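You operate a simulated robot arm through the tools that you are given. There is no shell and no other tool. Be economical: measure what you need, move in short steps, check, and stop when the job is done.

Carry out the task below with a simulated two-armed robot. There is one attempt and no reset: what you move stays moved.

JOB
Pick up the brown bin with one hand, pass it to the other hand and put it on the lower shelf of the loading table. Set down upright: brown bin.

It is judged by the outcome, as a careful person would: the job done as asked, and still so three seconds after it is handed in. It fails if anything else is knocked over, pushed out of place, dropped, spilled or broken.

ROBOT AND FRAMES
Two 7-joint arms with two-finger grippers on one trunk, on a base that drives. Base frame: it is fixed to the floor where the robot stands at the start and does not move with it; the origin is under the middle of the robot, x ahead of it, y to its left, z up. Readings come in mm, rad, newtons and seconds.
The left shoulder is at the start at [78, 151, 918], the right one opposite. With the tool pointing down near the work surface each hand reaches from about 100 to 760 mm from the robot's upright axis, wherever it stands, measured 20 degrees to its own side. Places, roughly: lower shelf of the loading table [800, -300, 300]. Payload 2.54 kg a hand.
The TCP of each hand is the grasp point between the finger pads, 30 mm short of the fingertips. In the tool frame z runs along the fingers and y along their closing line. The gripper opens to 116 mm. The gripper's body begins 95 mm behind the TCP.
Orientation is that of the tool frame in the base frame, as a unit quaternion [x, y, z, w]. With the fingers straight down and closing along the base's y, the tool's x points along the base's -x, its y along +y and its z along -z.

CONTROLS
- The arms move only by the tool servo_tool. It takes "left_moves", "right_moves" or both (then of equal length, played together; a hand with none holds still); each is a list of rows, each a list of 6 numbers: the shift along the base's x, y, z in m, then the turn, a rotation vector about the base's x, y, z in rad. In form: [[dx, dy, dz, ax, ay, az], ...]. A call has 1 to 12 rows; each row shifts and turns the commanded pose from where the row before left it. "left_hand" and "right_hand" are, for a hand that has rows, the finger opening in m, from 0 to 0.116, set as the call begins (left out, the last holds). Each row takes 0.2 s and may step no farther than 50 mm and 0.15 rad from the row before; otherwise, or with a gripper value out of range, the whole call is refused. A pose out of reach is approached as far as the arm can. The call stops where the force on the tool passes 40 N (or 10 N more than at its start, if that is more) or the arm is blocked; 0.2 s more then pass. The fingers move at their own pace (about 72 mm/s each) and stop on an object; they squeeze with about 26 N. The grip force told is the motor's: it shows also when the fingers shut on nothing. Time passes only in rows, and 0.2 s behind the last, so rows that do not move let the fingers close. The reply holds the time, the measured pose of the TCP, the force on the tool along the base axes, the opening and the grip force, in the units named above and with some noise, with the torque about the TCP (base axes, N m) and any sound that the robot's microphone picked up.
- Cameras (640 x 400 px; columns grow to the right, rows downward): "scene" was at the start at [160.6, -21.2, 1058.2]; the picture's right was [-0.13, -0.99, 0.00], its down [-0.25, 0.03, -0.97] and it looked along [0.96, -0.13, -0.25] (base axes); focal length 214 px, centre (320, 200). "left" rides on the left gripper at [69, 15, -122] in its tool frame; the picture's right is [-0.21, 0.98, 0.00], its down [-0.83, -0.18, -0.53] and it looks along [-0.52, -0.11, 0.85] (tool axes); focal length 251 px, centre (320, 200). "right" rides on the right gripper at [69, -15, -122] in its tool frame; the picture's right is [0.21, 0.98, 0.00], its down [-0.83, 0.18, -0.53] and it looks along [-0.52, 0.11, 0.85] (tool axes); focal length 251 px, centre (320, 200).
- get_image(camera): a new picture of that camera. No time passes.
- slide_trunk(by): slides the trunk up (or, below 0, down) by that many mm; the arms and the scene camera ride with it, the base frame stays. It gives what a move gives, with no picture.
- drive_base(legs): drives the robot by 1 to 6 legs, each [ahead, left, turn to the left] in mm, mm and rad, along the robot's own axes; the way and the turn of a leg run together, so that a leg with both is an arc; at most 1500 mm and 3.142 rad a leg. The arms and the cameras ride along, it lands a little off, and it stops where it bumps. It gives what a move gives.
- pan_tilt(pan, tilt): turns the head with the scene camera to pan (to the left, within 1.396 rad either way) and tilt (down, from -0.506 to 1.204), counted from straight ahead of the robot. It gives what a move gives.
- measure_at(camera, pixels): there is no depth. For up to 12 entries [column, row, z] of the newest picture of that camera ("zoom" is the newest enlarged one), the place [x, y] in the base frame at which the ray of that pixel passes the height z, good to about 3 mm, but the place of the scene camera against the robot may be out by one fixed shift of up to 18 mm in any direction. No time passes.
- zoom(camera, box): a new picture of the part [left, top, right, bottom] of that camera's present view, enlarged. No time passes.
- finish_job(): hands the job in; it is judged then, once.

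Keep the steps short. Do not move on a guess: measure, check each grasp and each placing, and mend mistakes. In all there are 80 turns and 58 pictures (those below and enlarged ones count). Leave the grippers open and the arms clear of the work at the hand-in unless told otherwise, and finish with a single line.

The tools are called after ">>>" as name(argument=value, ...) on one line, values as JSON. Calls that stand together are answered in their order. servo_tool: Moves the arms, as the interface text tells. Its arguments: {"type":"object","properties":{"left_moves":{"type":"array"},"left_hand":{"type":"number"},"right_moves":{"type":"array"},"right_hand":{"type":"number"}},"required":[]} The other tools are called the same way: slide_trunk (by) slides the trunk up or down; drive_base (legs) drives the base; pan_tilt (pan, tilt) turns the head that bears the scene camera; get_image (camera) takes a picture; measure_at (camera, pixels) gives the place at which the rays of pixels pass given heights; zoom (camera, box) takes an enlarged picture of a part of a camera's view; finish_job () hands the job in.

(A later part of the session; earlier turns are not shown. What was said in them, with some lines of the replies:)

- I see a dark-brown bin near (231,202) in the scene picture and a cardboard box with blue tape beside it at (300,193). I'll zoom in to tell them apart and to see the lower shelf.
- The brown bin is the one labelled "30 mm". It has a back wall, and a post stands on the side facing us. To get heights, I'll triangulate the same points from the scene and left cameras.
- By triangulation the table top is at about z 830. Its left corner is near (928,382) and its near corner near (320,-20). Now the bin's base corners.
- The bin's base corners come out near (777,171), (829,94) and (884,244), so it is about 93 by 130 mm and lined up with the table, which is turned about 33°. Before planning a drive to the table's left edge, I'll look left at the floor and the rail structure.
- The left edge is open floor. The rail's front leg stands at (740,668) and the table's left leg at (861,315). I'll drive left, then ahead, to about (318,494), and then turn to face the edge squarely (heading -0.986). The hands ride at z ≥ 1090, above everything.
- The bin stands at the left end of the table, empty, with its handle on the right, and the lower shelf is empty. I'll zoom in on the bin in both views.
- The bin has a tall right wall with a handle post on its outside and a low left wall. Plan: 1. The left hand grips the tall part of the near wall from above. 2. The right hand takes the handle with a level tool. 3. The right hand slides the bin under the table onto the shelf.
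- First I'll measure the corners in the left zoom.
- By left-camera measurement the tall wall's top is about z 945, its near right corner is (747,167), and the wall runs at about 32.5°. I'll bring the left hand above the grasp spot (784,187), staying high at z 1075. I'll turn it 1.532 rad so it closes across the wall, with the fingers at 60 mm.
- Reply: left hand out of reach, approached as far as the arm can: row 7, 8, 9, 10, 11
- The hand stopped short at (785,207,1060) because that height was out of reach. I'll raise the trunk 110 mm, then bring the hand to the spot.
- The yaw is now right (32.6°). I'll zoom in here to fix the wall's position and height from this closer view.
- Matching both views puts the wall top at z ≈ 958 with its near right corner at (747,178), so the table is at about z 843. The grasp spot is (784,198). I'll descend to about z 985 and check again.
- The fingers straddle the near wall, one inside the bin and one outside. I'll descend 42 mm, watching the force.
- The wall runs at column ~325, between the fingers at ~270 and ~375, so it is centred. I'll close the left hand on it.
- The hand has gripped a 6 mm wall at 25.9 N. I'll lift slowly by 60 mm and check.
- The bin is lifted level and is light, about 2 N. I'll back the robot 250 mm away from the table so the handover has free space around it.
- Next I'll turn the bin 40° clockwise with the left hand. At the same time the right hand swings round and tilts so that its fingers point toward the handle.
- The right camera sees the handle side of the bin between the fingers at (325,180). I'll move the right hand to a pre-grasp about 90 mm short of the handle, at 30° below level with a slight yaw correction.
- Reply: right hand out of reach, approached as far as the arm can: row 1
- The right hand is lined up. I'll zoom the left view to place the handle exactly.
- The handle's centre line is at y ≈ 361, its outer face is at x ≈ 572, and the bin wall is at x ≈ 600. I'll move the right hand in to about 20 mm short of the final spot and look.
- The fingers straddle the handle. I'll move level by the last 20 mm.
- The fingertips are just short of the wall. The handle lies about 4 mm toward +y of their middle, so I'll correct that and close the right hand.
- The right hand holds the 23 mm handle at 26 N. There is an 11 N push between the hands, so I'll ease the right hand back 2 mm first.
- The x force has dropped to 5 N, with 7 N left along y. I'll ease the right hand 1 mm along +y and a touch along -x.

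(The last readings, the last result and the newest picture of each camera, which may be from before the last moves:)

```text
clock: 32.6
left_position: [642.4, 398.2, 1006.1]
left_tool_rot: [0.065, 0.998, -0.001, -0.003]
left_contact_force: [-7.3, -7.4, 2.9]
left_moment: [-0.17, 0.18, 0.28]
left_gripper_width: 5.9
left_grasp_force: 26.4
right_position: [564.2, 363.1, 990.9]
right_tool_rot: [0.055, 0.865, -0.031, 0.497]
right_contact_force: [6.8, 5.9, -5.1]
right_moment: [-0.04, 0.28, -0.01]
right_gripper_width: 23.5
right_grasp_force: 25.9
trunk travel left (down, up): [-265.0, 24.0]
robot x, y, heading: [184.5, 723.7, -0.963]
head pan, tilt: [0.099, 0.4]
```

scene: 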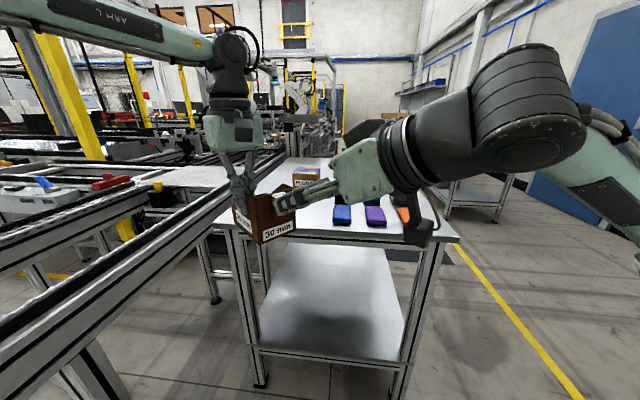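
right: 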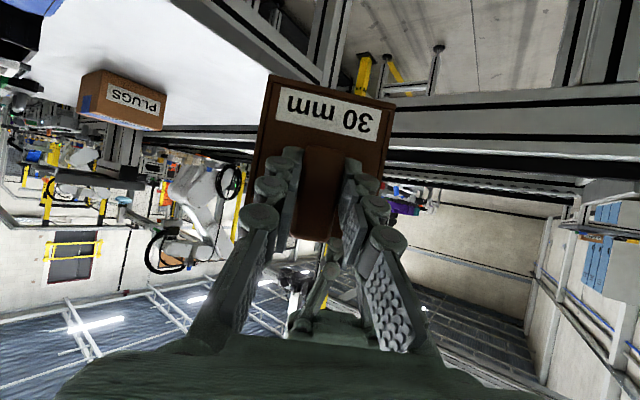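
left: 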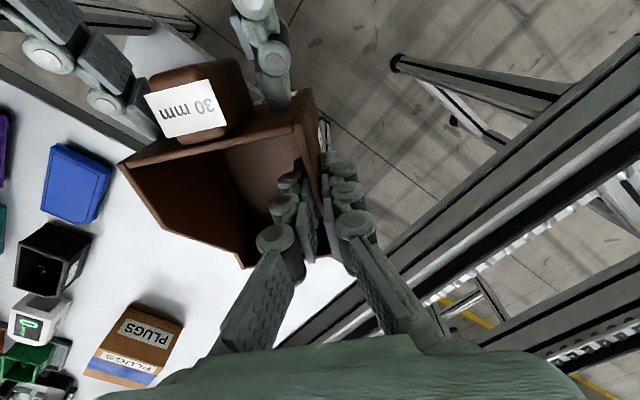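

The forces are small and the right grip is firm. I'll open the left hand, but only to 50 mm so its inner finger doesn't hit the far wall.

>>> servo_tool(left_moves=[[0, 0, 0, 0, 0, 0], [0, 0, 0, 0, 0, 0], [0, 0, 0, 0, 0, 0]], left_hand=0.05)

>>> get_image(camera="left")

>>> get_image(camera="right")

```text
clock: 33.4
left_position: [642.7, 398.2, 1005.2]
left_tool_rot: [0.064, 0.998, -0.001, -0.001]
left_contact_force: [0.4, -0.2, 0.0]
left_moment: [0.01, 0.0, 0.03]
left_gripper_width: 50.1
left_grasp_force: 0.0
right_position: [563.7, 364.2, 990.4]
right_tool_rot: [0.056, 0.865, -0.031, 0.497]
right_contact_force: [-0.1, -0.8, -2.1]
right_moment: [0.02, 0.13, -0.03]
right_gripper_width: 23.4
right_grasp_force: 26.1
trunk travel left (down, up): [-265.0, 24.0]
robot x, y, heading: [186.9, 721.4, -0.963]
head pan, tilt: [0.099, 0.4]
```

```text
22 pictures are left
```

left: 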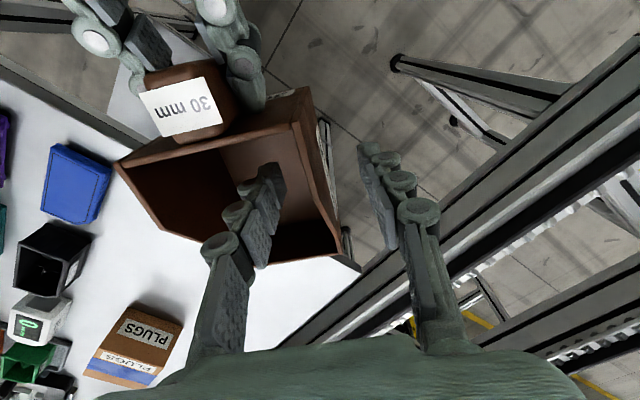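

```text
21 pictures are left
```

right: 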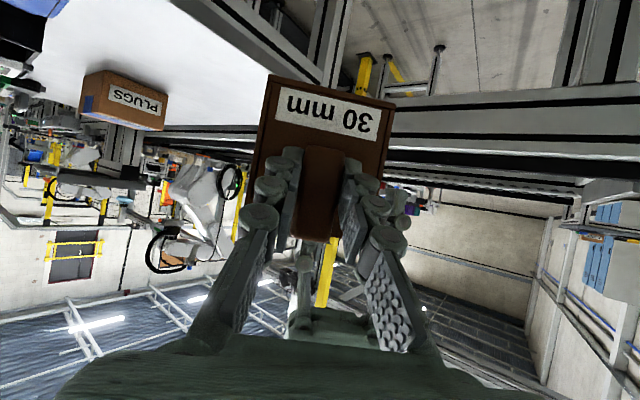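

The right hand now holds the bin alone, and steadily. I'll raise the left hand straight up out of the bin.

>>> servo_tool(left_moves=[[0, 0, 0.02, 0, 0, 0], [0, 0, 0.03, 0, 0, 0], [0, 0, 0.03, 0, 0, 0], [0, 0, 0.03, 0, 0, 0], [0, 0, 0.03, 0, 0, 0], [0, 0, 0, 0, 0, 0]])

>>> get_image(camera="scene")

```text
clock: 34.8
left_position: [642.4, 396.4, 1145.9]
left_tool_rot: [0.065, 0.998, -0.001, -0.001]
left_contact_force: [-0.2, -0.5, -0.4]
left_moment: [-0.02, 0.0, -0.01]
left_gripper_width: 49.9
left_grasp_force: 0.1
right_position: [563.6, 363.2, 990.4]
right_tool_rot: [0.055, 0.865, -0.032, 0.498]
right_contact_force: [-0.1, -0.6, -1.5]
right_moment: [0.03, 0.12, 0.02]
right_gripper_width: 23.5
right_grasp_force: 25.8
trunk travel left (down, up): [-265.0, 24.0]
robot x, y, heading: [185.6, 720.9, -0.959]
head pan, tilt: [0.099, 0.4]
```

```text
20 pictures are left
```

scene: 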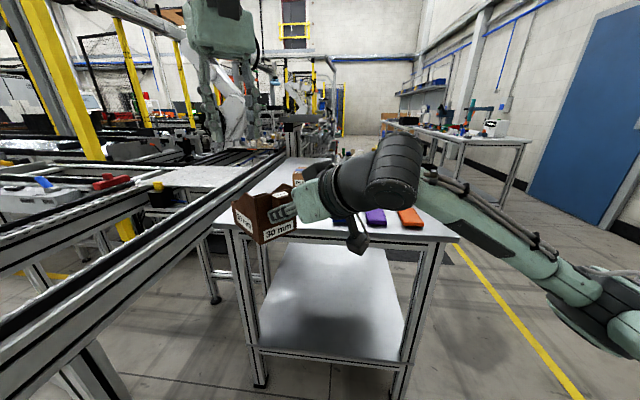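

The left hand is clear. I'll bring it back toward the robot's left side. Meanwhile the right hand turns the bin to point straight ahead and moves in front of the right side, still clear of the table.

>>> servo_tool(left_moves=[[-0.009, 0.034, 0, 0, 0, -0.1396], [-0.009, 0.034, 0, 0, 0, -0.1396], [-0.009, 0.034, 0, 0, 0, -0.1396], [-0.009, 0.034, 0, 0, 0, -0.1396], [-0.009, 0.034, 0, 0, 0, -0.1396], [-0.009, 0.034, 0, 0, 0, -0.1396], [0, 0, 0, 0, 0, 0]], right_moves=[[-0.03, -0.0048, 0, 0, 0, -0.1383], [-0.03, -0.0048, 0, 0, 0, -0.1383], [-0.03, -0.0048, 0, 0, 0, -0.1383], [-0.03, -0.0048, 0, 0, 0, -0.1383], [-0.03, -0.0048, 0, 0, 0, -0.1383], [-0.03, -0.0048, 0, 0, 0, -0.1383], [0, 0, 0, 0, 0, 0]])

>>> get_image(camera="scene")

```text
clock: 36.4
left_position: [589.0, 603.2, 1142.7]
left_tool_rot: [0.466, 0.885, 0.0, -0.002]
left_contact_force: [0.2, 0.2, 0.1]
left_moment: [-0.01, 0.01, 0.01]
left_gripper_width: 50.2
left_grasp_force: 0.0
right_position: [403.1, 332.0, 1001.6]
right_tool_rot: [0.401, 0.77, -0.23, 0.441]
right_contact_force: [0.1, 1.2, -0.8]
right_moment: [0.1, 0.03, 0.03]
right_gripper_width: 23.3
right_grasp_force: 25.9
right hand out of reach, approached as far as the arm can: row 5, 6
trunk travel left (down, up): [-265.0, 24.0]
robot x, y, heading: [185.3, 718.9, -0.964]
head pan, tilt: [0.099, 0.4]
```

```text
19 pictures are left
```

scene: 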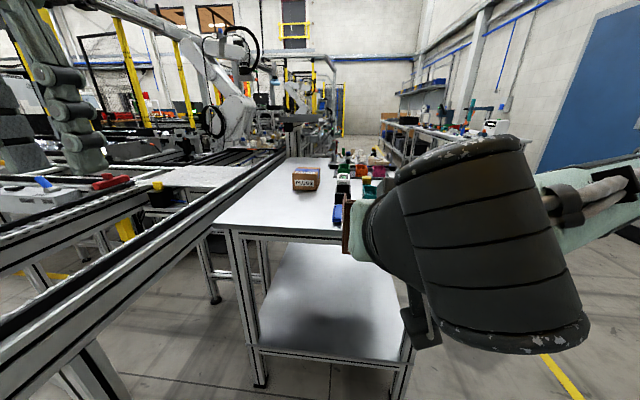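

The tool now points straight ahead (-55°, 30° below level) and the bin is still outside the table edge. I'll tuck the left hand inward by 60 mm and then lower the trunk by 260 mm.

>>> servo_tool(left_moves=[[-0.027, -0.011, 0, 0, 0, 0], [-0.027, -0.011, 0, 0, 0, 0], [0, 0, 0, 0, 0, 0]])

>>> slide_trunk(by=-260)

>>> pan_tilt(pan=-0.1, tilt=0.7)

>>> get_image(camera="scene")

```text
clock: 37.2
left_position: [537.8, 579.7, 1145.7]
left_tool_rot: [0.465, 0.885, -0.001, -0.002]
left_contact_force: [0.1, -0.1, -0.3]
left_moment: [-0.02, -0.03, 0.0]
left_gripper_width: 49.9
left_grasp_force: 0.1
right_position: [403.0, 332.7, 1000.5]
right_tool_rot: [0.401, 0.77, -0.23, 0.441]
right_contact_force: [-0.6, 0.2, -1.6]
right_moment: [0.07, 0.07, 0.01]
right_gripper_width: 23.5
right_grasp_force: 26.4
trunk travel left (down, up): [-265.0, 24.0]
robot x, y, heading: [187.5, 721.3, -0.962]
head pan, tilt: [0.099, 0.4]
```

```text
clock: 39.9
left_position: [537.1, 580.1, 885.8]
left_tool_rot: [0.465, 0.885, -0.001, -0.001]
left_contact_force: [0.5, -0.7, 0.4]
left_moment: [0.0, 0.02, 0.03]
left_gripper_width: 49.7
left_grasp_force: 0.2
right_position: [404.0, 332.2, 741.4]
right_tool_rot: [0.4, 0.77, -0.229, 0.442]
right_contact_force: [-0.6, 0.2, -1.8]
right_moment: [0.09, 0.04, -0.03]
right_gripper_width: 23.2
right_grasp_force: 25.9
trunk travel left (down, up): [-5.0, 284.0]
robot x, y, heading: [190.0, 722.4, -0.964]
head pan, tilt: [0.099, 0.4]
```

```text
clock: 40.7
left_position: [537.5, 579.5, 885.2]
left_tool_rot: [0.465, 0.885, -0.001, -0.002]
left_contact_force: [-0.4, 0.3, -0.4]
left_moment: [-0.03, -0.02, 0.0]
left_gripper_width: 49.8
left_grasp_force: 0.1
right_position: [402.0, 332.7, 740.6]
right_tool_rot: [0.4, 0.77, -0.228, 0.441]
right_contact_force: [-1.4, -0.6, -1.7]
right_moment: [0.16, 0.06, 0.02]
right_gripper_width: 23.4
right_grasp_force: 26.2
trunk travel left (down, up): [-5.0, 284.0]
robot x, y, heading: [186.5, 719.8, -0.962]
head pan, tilt: [-0.099, 0.7]
```

```text
18 pictures are left
```

scene: 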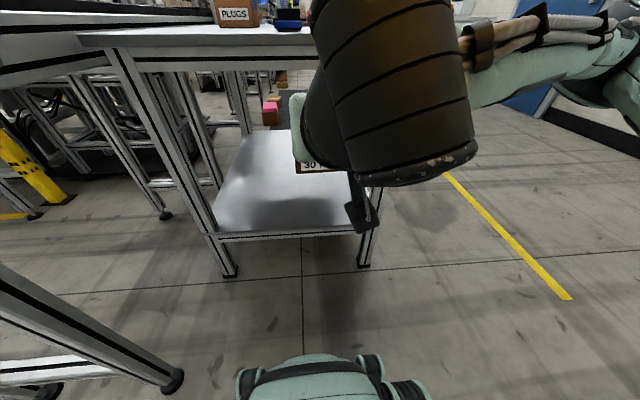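

I can see the shelf edge, the table feet and a rail leg at lower left. I'll measure these along with the robot's own base front.

>>> measure_at(camera="scene", pixels=[[218, 236, 300], [360, 231, 300], [230, 272, 0], [364, 265, 0], [172, 382, 0], [310, 358, 250], [240, 372, 250], [425, 385, 250], [248, 138, 300]])

```text
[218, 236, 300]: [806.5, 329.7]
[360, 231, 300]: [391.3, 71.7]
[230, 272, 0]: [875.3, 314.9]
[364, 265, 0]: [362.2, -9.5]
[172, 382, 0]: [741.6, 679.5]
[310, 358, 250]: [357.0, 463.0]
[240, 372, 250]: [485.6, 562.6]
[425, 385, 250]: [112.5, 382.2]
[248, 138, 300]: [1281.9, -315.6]
```

Comparing this with the earlier view puts the shelf nearer z ≈ 235 than 300, so I'll find its height by gentle contact. I'll lower the right hand outside the table first, down to about z 480.

>>> servo_tool(right_moves=[[0.003, -0.004, -0.04, 0, 0, 0], [0.003, -0.004, -0.04, 0, 0, 0], [0.003, -0.004, -0.04, 0, 0, 0], [0.003, -0.004, -0.04, 0, 0, 0], [0.003, -0.004, -0.04, 0, 0, 0], [0.003, -0.004, -0.04, 0, 0, 0], [0, 0, 0, 0, 0, 0]])

>>> get_image(camera="scene")

>>> get_image(camera="right")

```text
clock: 42.3
left_position: [536.9, 579.3, 883.8]
left_tool_rot: [0.465, 0.885, 0.0, -0.002]
left_contact_force: [-0.1, -0.7, -0.3]
left_moment: [0.01, -0.02, -0.03]
left_gripper_width: 50.1
left_grasp_force: 0.1
right_position: [430.1, 309.0, 503.8]
right_tool_rot: [0.4, 0.77, -0.229, 0.441]
right_contact_force: [-0.6, -0.4, -1.3]
right_moment: [0.11, 0.06, 0.01]
right_gripper_width: 23.6
right_grasp_force: 26.4
right hand out of reach, approached as far as the arm can: row 1
trunk travel left (down, up): [-5.0, 284.0]
robot x, y, heading: [183.2, 719.3, -0.961]
head pan, tilt: [-0.099, 0.7]
```

```text
17 pictures are left
```

scene: 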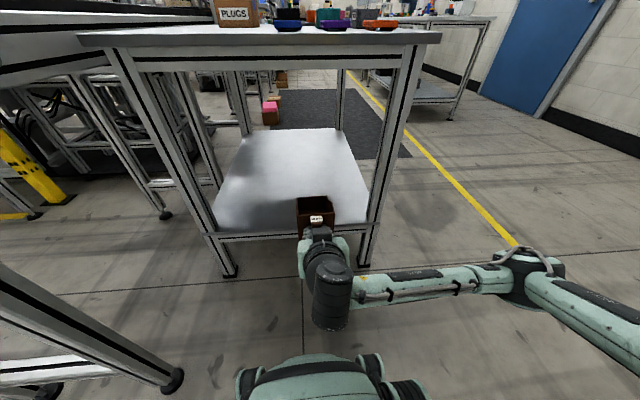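

```text
16 pictures are left
```

right: 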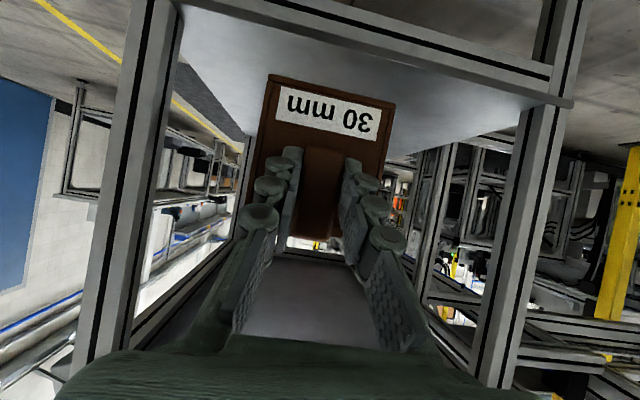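

The view is clear: the bin is held level, the shelf is empty, and both legs are visible. I'll measure the shelf's front top edge from the right camera.

>>> measure_at(camera="right", pixels=[[300, 35, 300], [300, 35, 250], [300, 35, 200], [545, 95, 300], [545, 95, 250], [190, 8, 250], [190, 8, 300]])

>>> measure_at(camera="scene", pixels=[[218, 236, 300], [218, 236, 250], [366, 223, 300], [366, 223, 250], [292, 232, 300], [292, 232, 250]])

```text
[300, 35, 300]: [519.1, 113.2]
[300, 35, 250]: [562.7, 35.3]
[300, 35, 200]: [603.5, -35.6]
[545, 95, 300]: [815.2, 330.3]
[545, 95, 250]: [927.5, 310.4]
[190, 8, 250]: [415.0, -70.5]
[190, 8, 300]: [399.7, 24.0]
```

```text
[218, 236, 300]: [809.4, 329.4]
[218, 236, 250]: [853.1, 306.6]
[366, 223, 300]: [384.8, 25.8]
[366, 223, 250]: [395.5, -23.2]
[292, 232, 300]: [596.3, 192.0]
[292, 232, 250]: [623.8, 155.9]
```

The estimates put the shelf at z ≈ 300–316 with its edge near the table edge, so I'll carry the bin in at TCP z ≈ 455, with its bottom at about 368. First I'll lower the hand a bit more and check the left arm against the rail.

>>> servo_tool(right_moves=[[0, 0, -0.024, 0, 0, 0], [0, 0, -0.024, 0, 0, 0], [0, 0, 0, 0, 0, 0]])

>>> pan_tilt(pan=1.0, tilt=0.4)

>>> get_image(camera="scene")

```text
clock: 43.1
left_position: [537.8, 579.8, 884.8]
left_tool_rot: [0.465, 0.885, -0.002, -0.002]
left_contact_force: [0.6, -0.2, -0.2]
left_moment: [-0.04, -0.04, -0.05]
left_gripper_width: 50.1
left_grasp_force: 0.1
right_position: [429.7, 307.1, 455.2]
right_tool_rot: [0.4, 0.77, -0.23, 0.441]
right_contact_force: [-0.6, 0.2, -2.2]
right_moment: [0.09, 0.03, 0.02]
right_gripper_width: 23.1
right_grasp_force: 26.2
trunk travel left (down, up): [-5.0, 284.0]
robot x, y, heading: [185.5, 723.9, -0.966]
head pan, tilt: [-0.099, 0.7]
```

```text
clock: 44.4
left_position: [537.7, 579.7, 884.8]
left_tool_rot: [0.465, 0.885, -0.001, -0.002]
left_contact_force: [0.8, 0.0, -1.1]
left_moment: [0.02, -0.04, -0.01]
left_gripper_width: 50.2
left_grasp_force: 0.0
right_position: [430.5, 307.6, 456.0]
right_tool_rot: [0.4, 0.77, -0.229, 0.442]
right_contact_force: [0.3, 0.9, -0.9]
right_moment: [0.13, 0.05, -0.04]
right_gripper_width: 23.4
right_grasp_force: 25.9
trunk travel left (down, up): [-5.0, 284.0]
robot x, y, heading: [185.6, 721.2, -0.963]
head pan, tilt: [1.0, 0.4]
```

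```text
15 pictures are left
```

scene: 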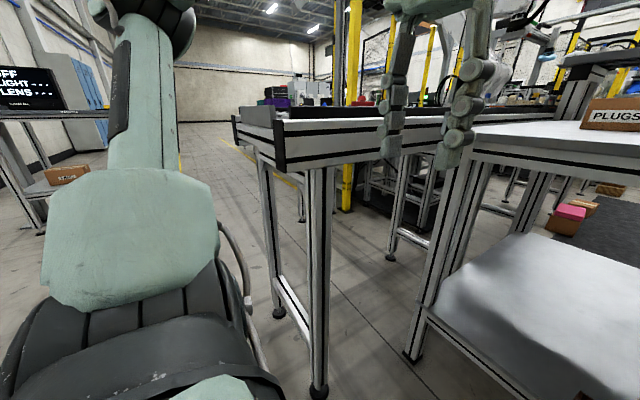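

The left elbow is folded up high and its hand stays well inside of the rail. I'll shift right 50 mm, then drive ahead 170 mm first and check.

>>> drive_base(legs=[[0, -50, 0], [170, 0, 0]])

>>> pan_tilt(pan=-0.1, tilt=0.8)

>>> get_image(camera="scene")

>>> get_image(camera="right")

```text
clock: 46.7
left_position: [594.7, 408.3, 886.2]
left_tool_rot: [0.465, 0.885, -0.001, -0.001]
left_contact_force: [0.0, -0.3, -0.2]
left_moment: [0.02, 0.0, -0.05]
left_gripper_width: 49.8
left_grasp_force: 0.1
right_position: [488.3, 136.6, 455.4]
right_tool_rot: [0.4, 0.769, -0.23, 0.442]
right_contact_force: [-0.3, -0.4, -1.6]
right_moment: [0.12, 0.05, 0.02]
right_gripper_width: 23.3
right_grasp_force: 26.2
trunk travel left (down, up): [-5.0, 284.0]
robot x, y, heading: [242.6, 552.1, -0.965]
head pan, tilt: [1.0, 0.4]
```

```text
clock: 48.0
left_position: [595.2, 407.6, 885.5]
left_tool_rot: [0.465, 0.885, -0.001, -0.002]
left_contact_force: [0.1, -0.9, -0.2]
left_moment: [0.02, 0.01, 0.0]
left_gripper_width: 50.1
left_grasp_force: 0.1
right_position: [487.1, 136.0, 455.1]
right_tool_rot: [0.401, 0.769, -0.23, 0.441]
right_contact_force: [0.0, -0.2, -1.4]
right_moment: [0.09, 0.09, -0.03]
right_gripper_width: 23.4
right_grasp_force: 26.3
trunk travel left (down, up): [-5.0, 284.0]
robot x, y, heading: [244.2, 549.6, -0.967]
head pan, tilt: [-0.099, 0.799]
```

```text
14 pictures are left
```

scene: 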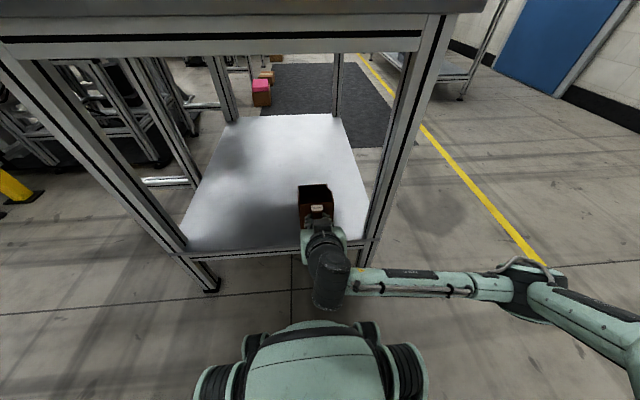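

```text
13 pictures are left
```

right: 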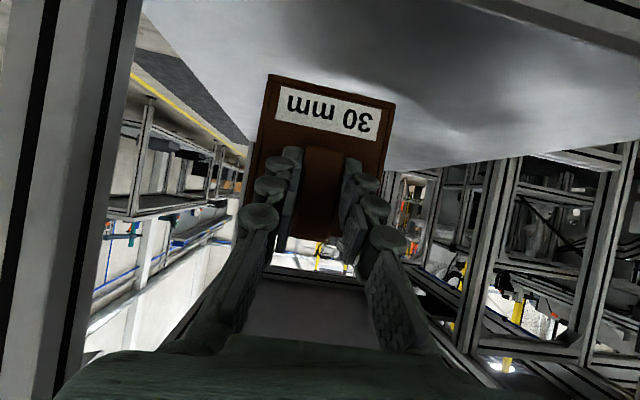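

The bin's front is at the opening, with about 130 mm to the right leg. I'll drive ahead another 85 mm.

>>> drive_base(legs=[[85, 0, 0]])

>>> get_image(camera="scene")

>>> get_image(camera="right")

```text
clock: 49.1
left_position: [641.6, 342.2, 884.7]
left_tool_rot: [0.464, 0.886, -0.001, -0.001]
left_contact_force: [-0.1, 0.1, -0.3]
left_moment: [0.0, -0.03, 0.01]
left_gripper_width: 50.0
left_grasp_force: 0.1
right_position: [534.9, 70.5, 454.7]
right_tool_rot: [0.4, 0.77, -0.229, 0.442]
right_contact_force: [0.1, -0.4, -1.4]
right_moment: [0.09, 0.11, -0.01]
right_gripper_width: 23.2
right_grasp_force: 26.2
trunk travel left (down, up): [-5.0, 284.0]
robot x, y, heading: [291.4, 481.9, -0.962]
head pan, tilt: [-0.099, 0.799]
```

```text
12 pictures are left
```

scene: 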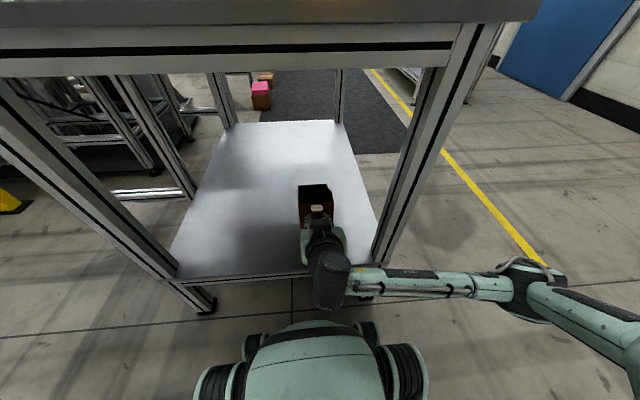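

```text
11 pictures are left
```

right: 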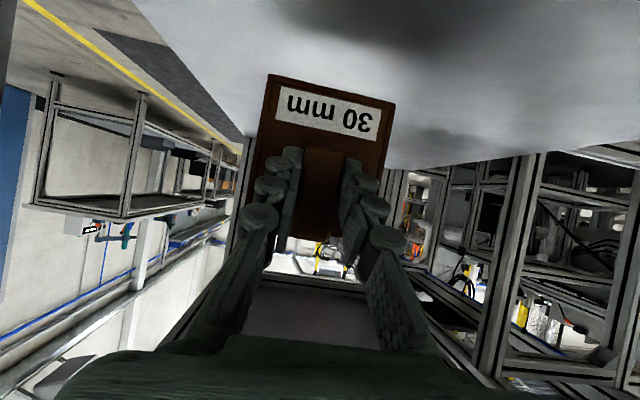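

The TCP is about 42 mm inside the table edge, so the bin should lie roughly 77–207 mm in. I'll check the shelf edge and the bin against it before lowering.

>>> measure_at(camera="scene", pixels=[[275, 274, 300], [275, 274, 270], [275, 274, 320], [340, 122, 300], [375, 245, 300], [230, 130, 300]])

```text
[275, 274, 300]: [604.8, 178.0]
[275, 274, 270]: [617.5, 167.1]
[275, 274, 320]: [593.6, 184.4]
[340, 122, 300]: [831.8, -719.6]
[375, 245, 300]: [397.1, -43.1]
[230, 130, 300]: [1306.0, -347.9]
```

The bin will sit fully on the shelf. I'll lower 40 mm gently and check the force.

>>> servo_tool(right_moves=[[0, 0, -0.01, 0, 0, 0], [0, 0, -0.01, 0, 0, 0], [0, 0, -0.01, 0, 0, 0], [0, 0, -0.01, 0, 0, 0], [0, 0, 0, 0, 0, 0]])

>>> zoom(camera="scene", box=[240, 150, 400, 290])

```text
clock: 50.3
left_position: [642.1, 341.3, 885.2]
left_tool_rot: [0.465, 0.885, -0.001, -0.002]
left_contact_force: [-0.6, -0.1, -0.3]
left_moment: [-0.04, -0.03, 0.01]
left_gripper_width: 50.2
left_grasp_force: 0.0
right_position: [534.1, 70.1, 414.4]
right_tool_rot: [0.4, 0.77, -0.229, 0.441]
right_contact_force: [-0.1, -0.5, -1.8]
right_moment: [0.09, 0.1, -0.02]
right_gripper_width: 23.4
right_grasp_force: 26.1
trunk travel left (down, up): [-5.0, 284.0]
robot x, y, heading: [291.1, 480.4, -0.963]
head pan, tilt: [-0.099, 0.799]
```

```text
2.86 times, centred on (320, 220) of scene
```

zoom: 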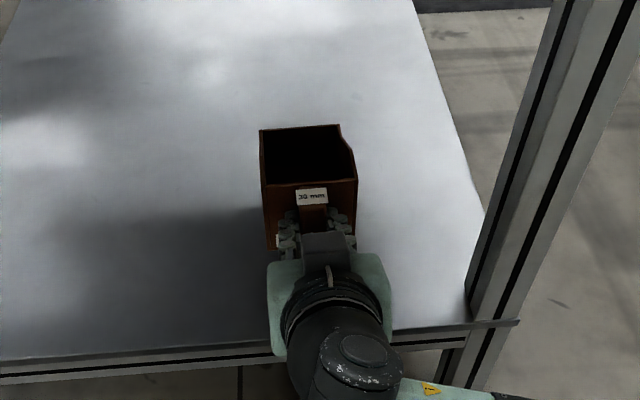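

There is no contact yet and clear space around the bin. I'll lower in 3 mm rows.

>>> servo_tool(right_moves=[[0, 0, -0.003, 0, 0, 0], [0, 0, -0.003, 0, 0, 0], [0, 0, -0.003, 0, 0, 0], [0, 0, 0, 0, 0, 0]])

```text
clock: 51.3
left_position: [641.3, 341.9, 884.1]
left_tool_rot: [0.465, 0.885, -0.001, -0.002]
left_contact_force: [0.0, -0.2, 0.6]
left_moment: [-0.01, -0.01, 0.01]
left_gripper_width: 50.2
left_grasp_force: 0.0
right_position: [535.0, 69.9, 406.7]
right_tool_rot: [0.4, 0.77, -0.229, 0.441]
right_contact_force: [-0.4, 0.2, -1.3]
right_moment: [0.06, 0.05, 0.0]
right_gripper_width: 23.0
right_grasp_force: 25.9
trunk travel left (down, up): [-5.0, 284.0]
robot x, y, heading: [293.0, 484.7, -0.963]
head pan, tilt: [-0.099, 0.799]
```

>>> servo_tool(right_moves=[[0, 0, -0.003, 0, 0, 0], [0, 0, -0.003, 0, 0, 0], [0, 0, -0.002, 0, 0, 0], [0, 0, 0, 0, 0, 0]])

```text
clock: 52.3
left_position: [642.4, 341.5, 885.5]
left_tool_rot: [0.465, 0.885, -0.002, -0.002]
left_contact_force: [-0.3, 0.3, 1.1]
left_moment: [0.01, 0.0, 0.02]
left_gripper_width: 50.0
left_grasp_force: 0.0
right_position: [535.3, 69.4, 399.0]
right_tool_rot: [0.4, 0.77, -0.229, 0.441]
right_contact_force: [0.0, -0.4, -2.2]
right_moment: [0.15, 0.07, -0.02]
right_gripper_width: 23.2
right_grasp_force: 25.8
trunk travel left (down, up): [-5.0, 284.0]
robot x, y, heading: [290.2, 483.2, -0.965]
head pan, tilt: [-0.099, 0.799]
```

Still no contact at TCP 399. I'll go on down in small rows.

>>> servo_tool(right_moves=[[0, 0, -0.003, 0, 0, 0], [0, 0, -0.003, 0, 0, 0], [0, 0, -0.002, 0, 0, 0], [0, 0, 0, 0, 0, 0]])

```text
clock: 53.3
left_position: [642.6, 342.4, 884.8]
left_tool_rot: [0.465, 0.885, -0.001, -0.001]
left_contact_force: [-0.1, -0.9, 0.3]
left_moment: [-0.02, -0.01, -0.02]
left_gripper_width: 49.9
left_grasp_force: 0.1
right_position: [534.7, 70.0, 390.7]
right_tool_rot: [0.399, 0.77, -0.229, 0.442]
right_contact_force: [0.2, 0.1, -1.6]
right_moment: [0.1, 0.06, 0.0]
right_gripper_width: 22.8
right_grasp_force: 26.1
trunk travel left (down, up): [-5.0, 284.0]
robot x, y, heading: [293.2, 483.4, -0.96]
head pan, tilt: [-0.099, 0.799]
```

>>> servo_tool(right_moves=[[0, 0, -0.003, 0, 0, 0], [0, 0, -0.003, 0, 0, 0], [0, 0, -0.002, 0, 0, 0], [0, 0, 0, 0, 0, 0]])

>>> zoom(camera="scene", box=[240, 150, 400, 290])

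```text
clock: 54.3
left_position: [641.9, 343.1, 885.6]
left_tool_rot: [0.465, 0.885, -0.002, -0.002]
left_contact_force: [0.5, 0.5, -0.3]
left_moment: [0.01, -0.01, -0.02]
left_gripper_width: 50.1
left_grasp_force: 0.1
right_position: [534.1, 70.4, 383.9]
right_tool_rot: [0.399, 0.771, -0.229, 0.442]
right_contact_force: [0.1, 0.4, -1.9]
right_moment: [0.07, 0.1, 0.01]
right_gripper_width: 23.3
right_grasp_force: 25.9
trunk travel left (down, up): [-5.0, 284.0]
robot x, y, heading: [290.1, 483.2, -0.96]
head pan, tilt: [-0.099, 0.799]
```

```text
2.86 times, centred on (320, 220) of scene
```

zoom: 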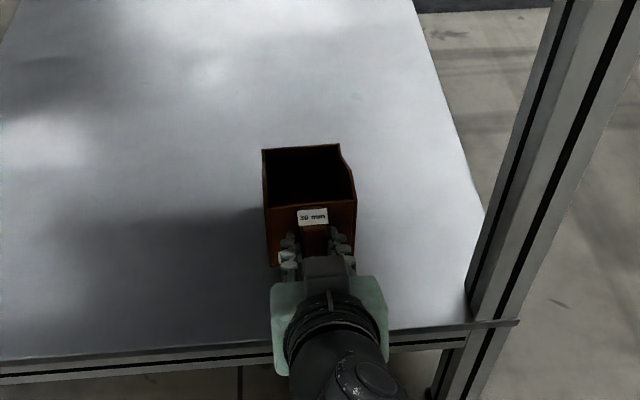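

There's no contact with the bin's bottom at about 297. To be safe over the edge I'll go 30 mm farther in, then continue down.

>>> servo_tool(right_moves=[[0.0086, -0.0123, 0, 0, 0, 0], [0.0086, -0.0123, 0, 0, 0, 0], [0, 0, -0.003, 0, 0, 0], [0, 0, -0.003, 0, 0, 0], [0, 0, -0.003, 0, 0, 0], [0, 0, 0, 0, 0, 0]])

```text
clock: 55.7
left_position: [641.1, 342.0, 885.7]
left_tool_rot: [0.465, 0.885, -0.001, -0.002]
left_contact_force: [0.5, -0.2, 0.8]
left_moment: [-0.01, 0.03, 0.01]
left_gripper_width: 50.0
left_grasp_force: 0.1
right_position: [551.1, 44.9, 373.7]
right_tool_rot: [0.399, 0.77, -0.229, 0.442]
right_contact_force: [-1.1, 0.2, -1.6]
right_moment: [0.1, 0.06, 0.03]
right_gripper_width: 23.1
right_grasp_force: 25.6
trunk travel left (down, up): [-5.0, 284.0]
robot x, y, heading: [289.0, 480.3, -0.964]
head pan, tilt: [-0.099, 0.799]
```

>>> servo_tool(right_moves=[[0, 0, -0.003, 0, 0, 0], [0, 0, -0.003, 0, 0, 0], [0, 0, -0.003, 0, 0, 0], [0, 0, -0.003, 0, 0, 0], [0, 0, 0, 0, 0, 0]])

>>> get_image(camera="right")

```text
clock: 56.9
left_position: [649.2, 348.3, 894.2]
left_tool_rot: [0.464, 0.886, -0.008, -0.004]
left_contact_force: [0.1, 0.2, 1.0]
left_moment: [0.02, 0.0, 0.0]
left_gripper_width: 49.8
left_grasp_force: 0.0
right_position: [547.1, 32.3, 377.5]
right_tool_rot: [0.386, 0.77, -0.25, 0.442]
right_contact_force: [-1.6, 0.5, -1.4]
right_moment: [0.09, 0.06, 0.01]
right_gripper_width: 23.5
right_grasp_force: 25.6
trunk travel left (down, up): [-5.0, 284.0]
robot x, y, heading: [287.3, 484.5, -0.963]
head pan, tilt: [-0.099, 0.799]
```

```text
8 pictures are left
```

right: 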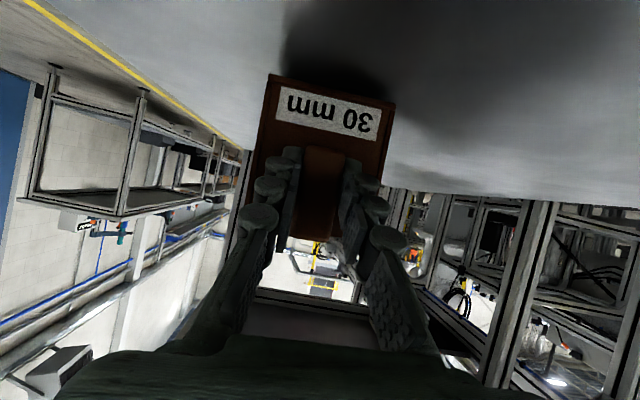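

The whole robot shifted slightly: the left hand rose 9 mm and the right tool turned. Some part of the right arm must be pressing on something. I'll go back up 12 mm at once and look.

>>> servo_tool(right_moves=[[0, 0, 0.004, 0, 0, 0], [0, 0, 0.004, 0, 0, 0], [0, 0, 0.004, 0, 0, 0], [0, 0, 0.004, 0, 0, 0], [0, 0, 0, 0, 0, 0]])

>>> get_image(camera="scene")

```text
clock: 58.3
left_position: [650.4, 350.3, 893.3]
left_tool_rot: [0.465, 0.885, -0.01, -0.004]
left_contact_force: [-0.3, 0.0, -0.3]
left_moment: [0.0, 0.0, 0.01]
left_gripper_width: 50.1
left_grasp_force: 0.1
right_position: [534.5, 16.5, 397.5]
right_tool_rot: [0.365, 0.772, -0.278, 0.44]
right_contact_force: [0.1, -0.6, -1.7]
right_moment: [0.07, 0.04, -0.01]
right_gripper_width: 23.4
right_grasp_force: 25.7
trunk travel left (down, up): [-5.0, 284.0]
robot x, y, heading: [288.4, 480.8, -0.966]
head pan, tilt: [-0.099, 0.799]
stopped in row 5 (right hand): the arm was blocked; the commanded pose is now the measured one
```

```text
7 pictures are left
```

scene: 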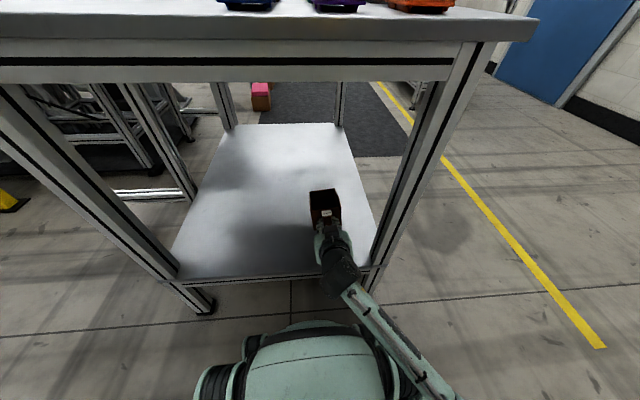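

The right arm's elbow has swung in beside the robot's own base and is jammed there. The bin is still held above the shelf. I'll raise the hand to free the arm.

>>> servo_tool(right_moves=[[0, 0, 0.01, 0, 0, 0], [0, 0, 0.01, 0, 0, 0], [0, 0, 0.01, 0, 0, 0], [0, 0, 0.01, 0, 0, 0], [0, 0, 0, 0, 0, 0]])

```text
clock: 59.5
left_position: [649.0, 348.6, 895.4]
left_tool_rot: [0.464, 0.886, -0.008, -0.004]
left_contact_force: [-0.3, -0.1, -0.5]
left_moment: [0.0, 0.01, -0.01]
left_gripper_width: 50.1
left_grasp_force: 0.0
right_position: [514.7, 6.8, 423.5]
right_tool_rot: [0.346, 0.783, -0.299, 0.422]
right_contact_force: [0.4, -0.4, -1.6]
right_moment: [0.07, 0.07, 0.03]
right_gripper_width: 23.4
right_grasp_force: 25.9
trunk travel left (down, up): [-5.0, 284.0]
robot x, y, heading: [290.8, 483.1, -0.958]
head pan, tilt: [-0.099, 0.799]
```

The arm is still pressing. I'll raise the trunk 70 mm instead, which lifts the whole arm off the base. There is ample headroom under the table.

>>> slide_trunk(by=70)

>>> get_image(camera="scene")

```text
clock: 60.5
left_position: [641.6, 341.6, 955.5]
left_tool_rot: [0.465, 0.885, 0.0, -0.002]
left_contact_force: [-0.2, 0.1, 0.7]
left_moment: [0.0, -0.03, 0.01]
left_gripper_width: 50.0
left_grasp_force: 0.0
right_position: [532.2, 13.7, 489.0]
right_tool_rot: [0.371, 0.772, -0.271, 0.44]
right_contact_force: [-0.5, -0.4, -1.7]
right_moment: [0.04, 0.08, 0.01]
right_gripper_width: 23.2
right_grasp_force: 26.0
trunk travel left (down, up): [-75.0, 214.0]
robot x, y, heading: [290.0, 482.0, -0.967]
head pan, tilt: [-0.099, 0.799]
```

```text
6 pictures are left
```

scene: 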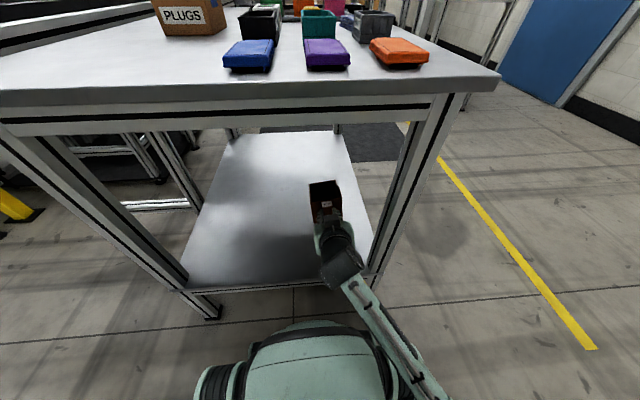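

The robot is freed and the left hand is back at its normal pose. I'll level the bin again, correcting the roll and yaw, and shift it about 40 mm left, away from the leg.

>>> servo_tool(right_moves=[[0.0055, 0.0098, 0, 0.0222, -0.0125, -0.0022], [0.0055, 0.0098, 0, 0.0222, -0.0125, -0.0022], [0.0055, 0.0098, 0, 0.0222, -0.0125, -0.0022], [0.0055, 0.0098, 0, 0.0222, -0.0125, -0.0022], [0, 0, 0, 0, 0, 0]])

```text
clock: 61.8
left_position: [641.0, 341.9, 954.6]
left_tool_rot: [0.464, 0.886, -0.001, -0.001]
left_contact_force: [-0.1, 0.9, -0.3]
left_moment: [-0.01, -0.02, -0.01]
left_gripper_width: 49.9
left_grasp_force: 0.2
right_position: [553.2, 52.4, 487.9]
right_tool_rot: [0.399, 0.771, -0.23, 0.44]
right_contact_force: [-1.2, -0.2, -1.0]
right_moment: [0.09, 0.06, 0.0]
right_gripper_width: 23.1
right_grasp_force: 25.8
trunk travel left (down, up): [-75.0, 214.0]
robot x, y, heading: [290.7, 485.4, -0.966]
head pan, tilt: [-0.099, 0.799]
```

The bin is level again at (553,52,488). I'll lower by 60 mm, using the left hand's reading to detect any jam.

>>> servo_tool(right_moves=[[0, 0, -0.012, 0, 0, 0], [0, 0, -0.012, 0, 0, 0], [0, 0, -0.012, 0, 0, 0], [0, 0, -0.012, 0, 0, 0], [0, 0, -0.012, 0, 0, 0], [0, 0, 0, 0, 0, 0]])

>>> get_image(camera="scene")

```text
clock: 63.4
left_position: [641.7, 341.8, 955.3]
left_tool_rot: [0.464, 0.886, -0.001, -0.001]
left_contact_force: [-0.1, 1.0, 0.5]
left_moment: [-0.01, -0.02, -0.01]
left_gripper_width: 50.1
left_grasp_force: 0.1
right_position: [549.3, 30.6, 474.1]
right_tool_rot: [0.392, 0.747, -0.249, 0.476]
right_contact_force: [-0.3, 0.6, -1.4]
right_moment: [0.1, 0.05, 0.0]
right_gripper_width: 23.5
right_grasp_force: 26.4
trunk travel left (down, up): [-75.0, 214.0]
robot x, y, heading: [286.9, 484.6, -0.966]
head pan, tilt: [-0.099, 0.799]
stopped in row 6 (right hand): the arm was blocked; the commanded pose is now the measured one
```

```text
5 pictures are left
```

scene: 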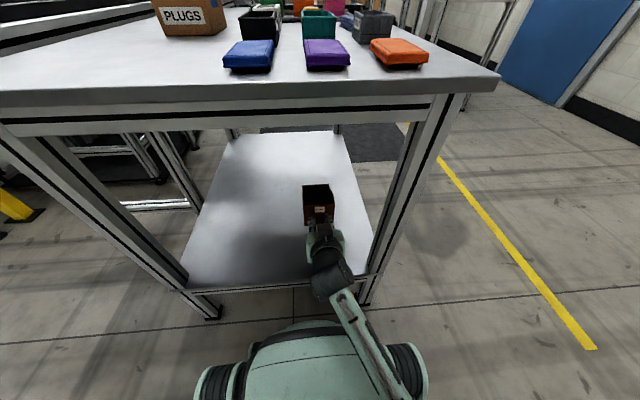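

The forearm is lying against the robot's own base. I'll raise the trunk again and shift the robot 100 mm left. Then the hand can work in front of the right shoulder with the fingers angled inward, which keeps the forearm outside the base.

>>> slide_trunk(by=100)

>>> servo_tool(right_moves=[[0, 0, 0, 0.038, 0.0275, 0.004], [0, 0, 0, 0.038, 0.0275, 0.004], [0, 0, 0, 0, 0, 0]])

>>> drive_base(legs=[[0, 100, 0]])

```text
clock: 64.7
left_position: [641.9, 341.4, 1056.0]
left_tool_rot: [0.465, 0.885, -0.001, -0.001]
left_contact_force: [-0.1, 0.5, 1.4]
left_moment: [0.01, 0.03, -0.01]
left_gripper_width: 50.0
left_grasp_force: 0.0
right_position: [548.2, 29.7, 575.0]
right_tool_rot: [0.393, 0.747, -0.25, 0.475]
right_contact_force: [-0.5, 0.1, -0.9]
right_moment: [0.09, 0.08, 0.01]
right_gripper_width: 23.3
right_grasp_force: 26.1
trunk travel left (down, up): [-175.0, 114.0]
robot x, y, heading: [285.5, 486.4, -0.964]
head pan, tilt: [-0.099, 0.799]
```

```text
clock: 65.5
left_position: [642.2, 342.1, 1055.9]
left_tool_rot: [0.465, 0.885, 0.0, -0.002]
left_contact_force: [0.4, -0.7, -0.1]
left_moment: [0.02, 0.02, 0.01]
left_gripper_width: 50.0
left_grasp_force: 0.1
right_position: [539.2, 31.8, 561.6]
right_tool_rot: [0.394, 0.778, -0.236, 0.429]
right_contact_force: [0.6, 0.3, -2.0]
right_moment: [0.07, 0.11, -0.02]
right_gripper_width: 23.2
right_grasp_force: 26.1
trunk travel left (down, up): [-175.0, 114.0]
robot x, y, heading: [288.7, 482.8, -0.964]
head pan, tilt: [-0.099, 0.799]
```

```text
clock: 67.1
left_position: [723.3, 397.6, 1054.6]
left_tool_rot: [0.465, 0.886, -0.001, -0.002]
left_contact_force: [0.3, -0.3, 0.1]
left_moment: [0.0, 0.0, -0.03]
left_gripper_width: 49.9
left_grasp_force: 0.0
right_position: [620.2, 88.3, 564.1]
right_tool_rot: [0.393, 0.777, -0.236, 0.43]
right_contact_force: [0.8, 0.2, -0.9]
right_moment: [0.1, 0.07, -0.02]
right_gripper_width: 23.1
right_grasp_force: 25.5
trunk travel left (down, up): [-175.0, 114.0]
robot x, y, heading: [372.3, 537.5, -0.962]
head pan, tilt: [-0.099, 0.799]
```

The robot has moved, so I'll move the right hand 110 mm to the right while yawing it 0.54 rad inward. It stays at z ≈ 564 in the open space under the table.

>>> servo_tool(right_moves=[[-0.0153, -0.0101, 0, 0, 0, 0.09], [-0.0153, -0.0101, 0, 0, 0, 0.09], [-0.0153, -0.0101, 0, 0, 0, 0.09], [-0.0153, -0.0101, 0, 0, 0, 0.09], [-0.0153, -0.0101, 0, 0, 0, 0.09], [-0.0153, -0.0101, 0, 0, 0, 0.09], [0, 0, 0, 0, 0, 0]])

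>>> get_image(camera="scene")

```text
clock: 68.7
left_position: [723.1, 399.5, 1055.0]
left_tool_rot: [0.465, 0.885, 0.0, -0.002]
left_contact_force: [0.6, 0.8, 0.5]
left_moment: [0.0, 0.01, 0.03]
left_gripper_width: 49.7
left_grasp_force: 0.1
right_position: [529.3, 26.1, 564.6]
right_tool_rot: [0.171, 0.854, -0.112, 0.478]
right_contact_force: [-0.6, 0.9, -2.3]
right_moment: [0.05, 0.08, 0.0]
right_gripper_width: 23.4
right_grasp_force: 26.2
trunk travel left (down, up): [-175.0, 114.0]
robot x, y, heading: [370.1, 538.4, -0.965]
head pan, tilt: [-0.099, 0.799]
```

```text
4 pictures are left
```

scene: 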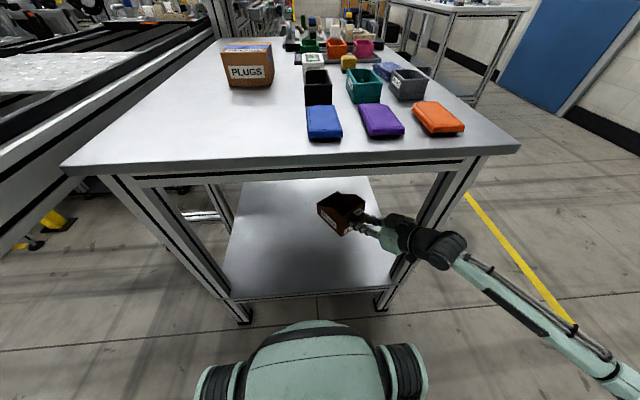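

The elbow is now well out to the right, clear of the base. The gripper passes inside the right leg, so I'll shift 25 mm left for margin, trim the level, and lower 120 mm by arm.

>>> servo_tool(right_moves=[[0.0105, 0.007, 0, 0.0095, -0.013, 0], [0.0105, 0.007, 0, 0.0095, -0.013, 0], [0, 0, -0.02, 0, 0, 0], [0, 0, -0.02, 0, 0, 0], [0, 0, -0.02, 0, 0, 0], [0, 0, -0.02, 0, 0, 0], [0, 0, -0.02, 0, 0, 0], [0, 0, -0.02, 0, 0, 0], [0, 0, 0, 0, 0, 0]])

```text
clock: 70.7
left_position: [723.1, 397.8, 1055.9]
left_tool_rot: [0.465, 0.885, 0.0, -0.001]
left_contact_force: [-0.2, 0.1, 0.1]
left_moment: [-0.05, 0.02, -0.03]
left_gripper_width: 50.0
left_grasp_force: 0.0
right_position: [551.5, 40.7, 443.7]
right_tool_rot: [0.178, 0.849, -0.103, 0.487]
right_contact_force: [-1.0, 0.9, -1.5]
right_moment: [0.05, 0.09, -0.03]
right_gripper_width: 23.1
right_grasp_force: 25.9
trunk travel left (down, up): [-175.0, 114.0]
robot x, y, heading: [367.4, 537.9, -0.959]
head pan, tilt: [-0.099, 0.799]
```

It is tracking cleanly and level. I'll lower another 60 mm.

>>> servo_tool(right_moves=[[0, 0, -0.012, 0, 0, 0], [0, 0, -0.012, 0, 0, 0], [0, 0, -0.012, 0, 0, 0], [0, 0, -0.012, 0, 0, 0], [0, 0, -0.012, 0, 0, 0], [0, 0, 0, 0, 0, 0]])

```text
clock: 72.1
left_position: [723.7, 397.9, 1055.6]
left_tool_rot: [0.465, 0.885, -0.001, -0.001]
left_contact_force: [-0.4, 0.0, -0.5]
left_moment: [-0.02, -0.04, 0.0]
left_gripper_width: 50.2
left_grasp_force: 0.1
right_position: [550.8, 40.8, 382.3]
right_tool_rot: [0.177, 0.849, -0.102, 0.487]
right_contact_force: [-0.5, 1.0, -1.1]
right_moment: [0.05, 0.11, 0.01]
right_gripper_width: 23.1
right_grasp_force: 25.9
trunk travel left (down, up): [-175.0, 114.0]
robot x, y, heading: [371.9, 538.5, -0.962]
head pan, tilt: [-0.099, 0.799]
```

Still free at 382. I'll continue in 3 mm rows.

>>> servo_tool(right_moves=[[0, 0, -0.003, 0, 0, 0], [0, 0, -0.003, 0, 0, 0], [0, 0, -0.003, 0, 0, 0], [0, 0, -0.003, 0, 0, 0], [0, 0, 0, 0, 0, 0]])

```text
clock: 73.3
left_position: [722.3, 397.6, 1055.9]
left_tool_rot: [0.465, 0.885, -0.001, -0.002]
left_contact_force: [-0.4, -0.2, -0.7]
left_moment: [0.01, -0.01, -0.01]
left_gripper_width: 50.1
left_grasp_force: 0.0
right_position: [550.4, 38.9, 372.6]
right_tool_rot: [0.178, 0.849, -0.103, 0.487]
right_contact_force: [-0.7, 1.2, 0.4]
right_moment: [-0.1, -0.11, -0.01]
right_gripper_width: 23.6
right_grasp_force: 26.5
trunk travel left (down, up): [-175.0, 114.0]
robot x, y, heading: [371.5, 541.5, -0.964]
head pan, tilt: [-0.099, 0.799]
```

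The force went from -1.5 N to +0.4 N and the moment flipped, so contact is starting at about 372. I'll go 2 mm more.

>>> servo_tool(right_moves=[[0, 0, -0.0015, 0, 0, 0], [0, 0, 0, 0, 0, 0]])

>>> zoom(camera="scene", box=[270, 170, 470, 310])

```text
clock: 73.9
left_position: [722.7, 398.6, 1055.3]
left_tool_rot: [0.464, 0.886, -0.001, -0.002]
left_contact_force: [-0.3, -0.4, 0.0]
left_moment: [0.0, -0.04, -0.04]
left_gripper_width: 49.9
left_grasp_force: 0.0
right_position: [550.6, 40.0, 371.4]
right_tool_rot: [0.178, 0.848, -0.103, 0.488]
right_contact_force: [-1.6, 1.1, 6.2]
right_moment: [-0.36, -0.8, 0.1]
right_gripper_width: 23.4
right_grasp_force: 26.2
trunk travel left (down, up): [-175.0, 114.0]
robot x, y, heading: [371.3, 538.4, -0.957]
head pan, tilt: [-0.099, 0.799]
```

```text
2.86 times, centred on (370, 240) of scene
```

zoom: 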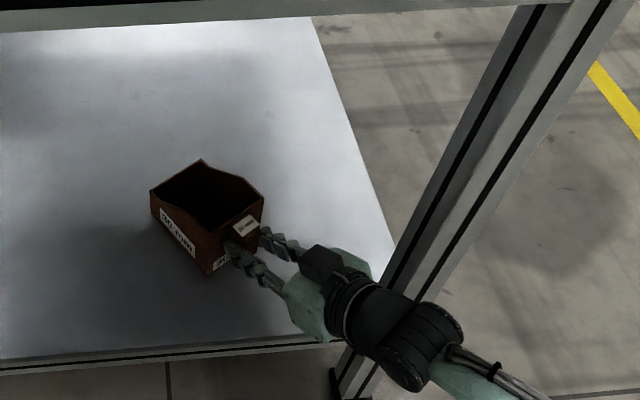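

The bin stands on the shelf (6 N up), well inside the edges and upright. I'll open the right hand.

>>> servo_tool(right_moves=[[0, 0, 0, 0, 0, 0], [0, 0, 0, 0, 0, 0], [0, 0, 0, 0, 0, 0]], right_hand=0.06)

```text
clock: 74.7
left_position: [723.6, 398.2, 1056.2]
left_tool_rot: [0.465, 0.885, -0.001, 0.0]
left_contact_force: [0.3, 1.0, -0.6]
left_moment: [0.0, 0.02, -0.02]
left_gripper_width: 50.0
left_grasp_force: 0.0
right_position: [550.4, 40.9, 370.8]
right_tool_rot: [0.178, 0.849, -0.103, 0.487]
right_contact_force: [-0.3, -0.1, -0.5]
right_moment: [-0.03, 0.0, 0.03]
right_gripper_width: 59.9
right_grasp_force: 0.0
trunk travel left (down, up): [-175.0, 114.0]
robot x, y, heading: [373.6, 541.0, -0.963]
head pan, tilt: [-0.099, 0.799]
```

It is released with zero force. I'll pull the fingers straight back along their axis by 75 mm.

>>> servo_tool(right_moves=[[-0.0137, 0.0062, 0, 0, 0, 0], [-0.0137, 0.0062, 0, 0, 0, 0], [-0.0137, 0.0062, 0, 0, 0, 0], [-0.0137, 0.0062, 0, 0, 0, 0], [-0.0137, 0.0062, 0, 0, 0, 0], [0, 0, 0, 0, 0, 0]])

>>> get_image(camera="right")

```text
clock: 76.1
left_position: [721.9, 397.4, 1055.0]
left_tool_rot: [0.465, 0.885, -0.001, -0.002]
left_contact_force: [-0.2, -0.7, -0.4]
left_moment: [0.02, 0.01, 0.03]
left_gripper_width: 50.1
left_grasp_force: 0.0
right_position: [480.8, 70.1, 371.6]
right_tool_rot: [0.178, 0.849, -0.103, 0.487]
right_contact_force: [0.3, -0.1, -0.1]
right_moment: [0.01, -0.04, 0.01]
right_gripper_width: 60.1
right_grasp_force: 0.0
trunk travel left (down, up): [-175.0, 114.0]
robot x, y, heading: [370.8, 536.1, -0.962]
head pan, tilt: [-0.099, 0.799]
```

```text
2 pictures are left
```

right: 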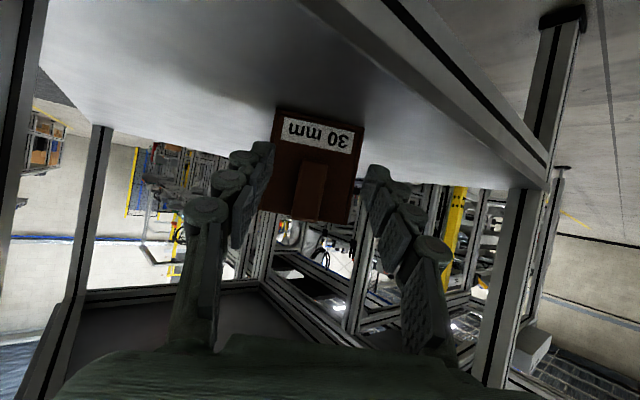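

The fingers are clear of the handle and the bin stands upright. I'll drive straight back 150 mm so the arm is fully out from the table.

>>> drive_base(legs=[[-150, 0, 0]])

>>> get_image(camera="scene")

```text
clock: 77.5
left_position: [637.3, 521.4, 1055.5]
left_tool_rot: [0.465, 0.885, -0.001, -0.001]
left_contact_force: [0.0, 0.0, 0.2]
left_moment: [-0.04, 0.0, -0.02]
left_gripper_width: 50.2
left_grasp_force: 0.0
right_position: [395.8, 193.1, 371.6]
right_tool_rot: [0.177, 0.849, -0.102, 0.487]
right_contact_force: [0.0, -0.2, 0.5]
right_moment: [-0.01, -0.03, 0.01]
right_gripper_width: 60.2
right_grasp_force: 0.0
trunk travel left (down, up): [-175.0, 114.0]
robot x, y, heading: [288.7, 661.7, -0.964]
head pan, tilt: [-0.099, 0.799]
```

```text
1 pictures are left
```

scene: 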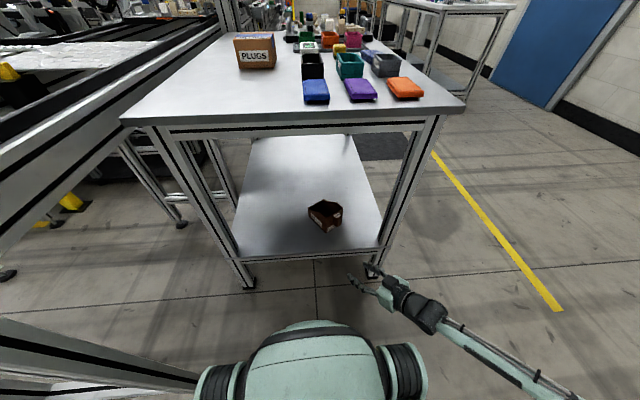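

The bin stands upright on the lower shelf, everything on the table top is in its place, and both arms are clear. I'll open both grippers fully before handing in.

>>> servo_tool(left_moves=[[0, 0, 0, 0, 0, 0], [0, 0, 0, 0, 0, 0], [0, 0, 0, 0, 0, 0]], right_moves=[[0, 0, 0, 0, 0, 0], [0, 0, 0, 0, 0, 0], [0, 0, 0, 0, 0, 0]], left_hand=0.11, right_hand=0.11)

>>> finish_job()

```text
clock: 78.3
left_position: [636.1, 522.0, 1055.2]
left_tool_rot: [0.465, 0.885, -0.001, -0.001]
left_contact_force: [0.0, -0.9, -0.1]
left_moment: [-0.01, -0.01, -0.01]
left_gripper_width: 110.0
left_grasp_force: 0.1
right_position: [395.4, 193.9, 372.3]
right_tool_rot: [0.178, 0.849, -0.103, 0.487]
right_contact_force: [-0.6, -1.2, 0.5]
right_moment: [0.03, 0.01, -0.02]
right_gripper_width: 110.3
right_grasp_force: 0.0
trunk travel left (down, up): [-175.0, 114.0]
robot x, y, heading: [283.8, 663.4, -0.962]
head pan, tilt: [-0.099, 0.799]
```

```text
The job is handed in.
```

The brown bin was picked up with the left hand, passed to the right hand and set down upright on the lower shelf of the loading table; nothing else was seen to move.
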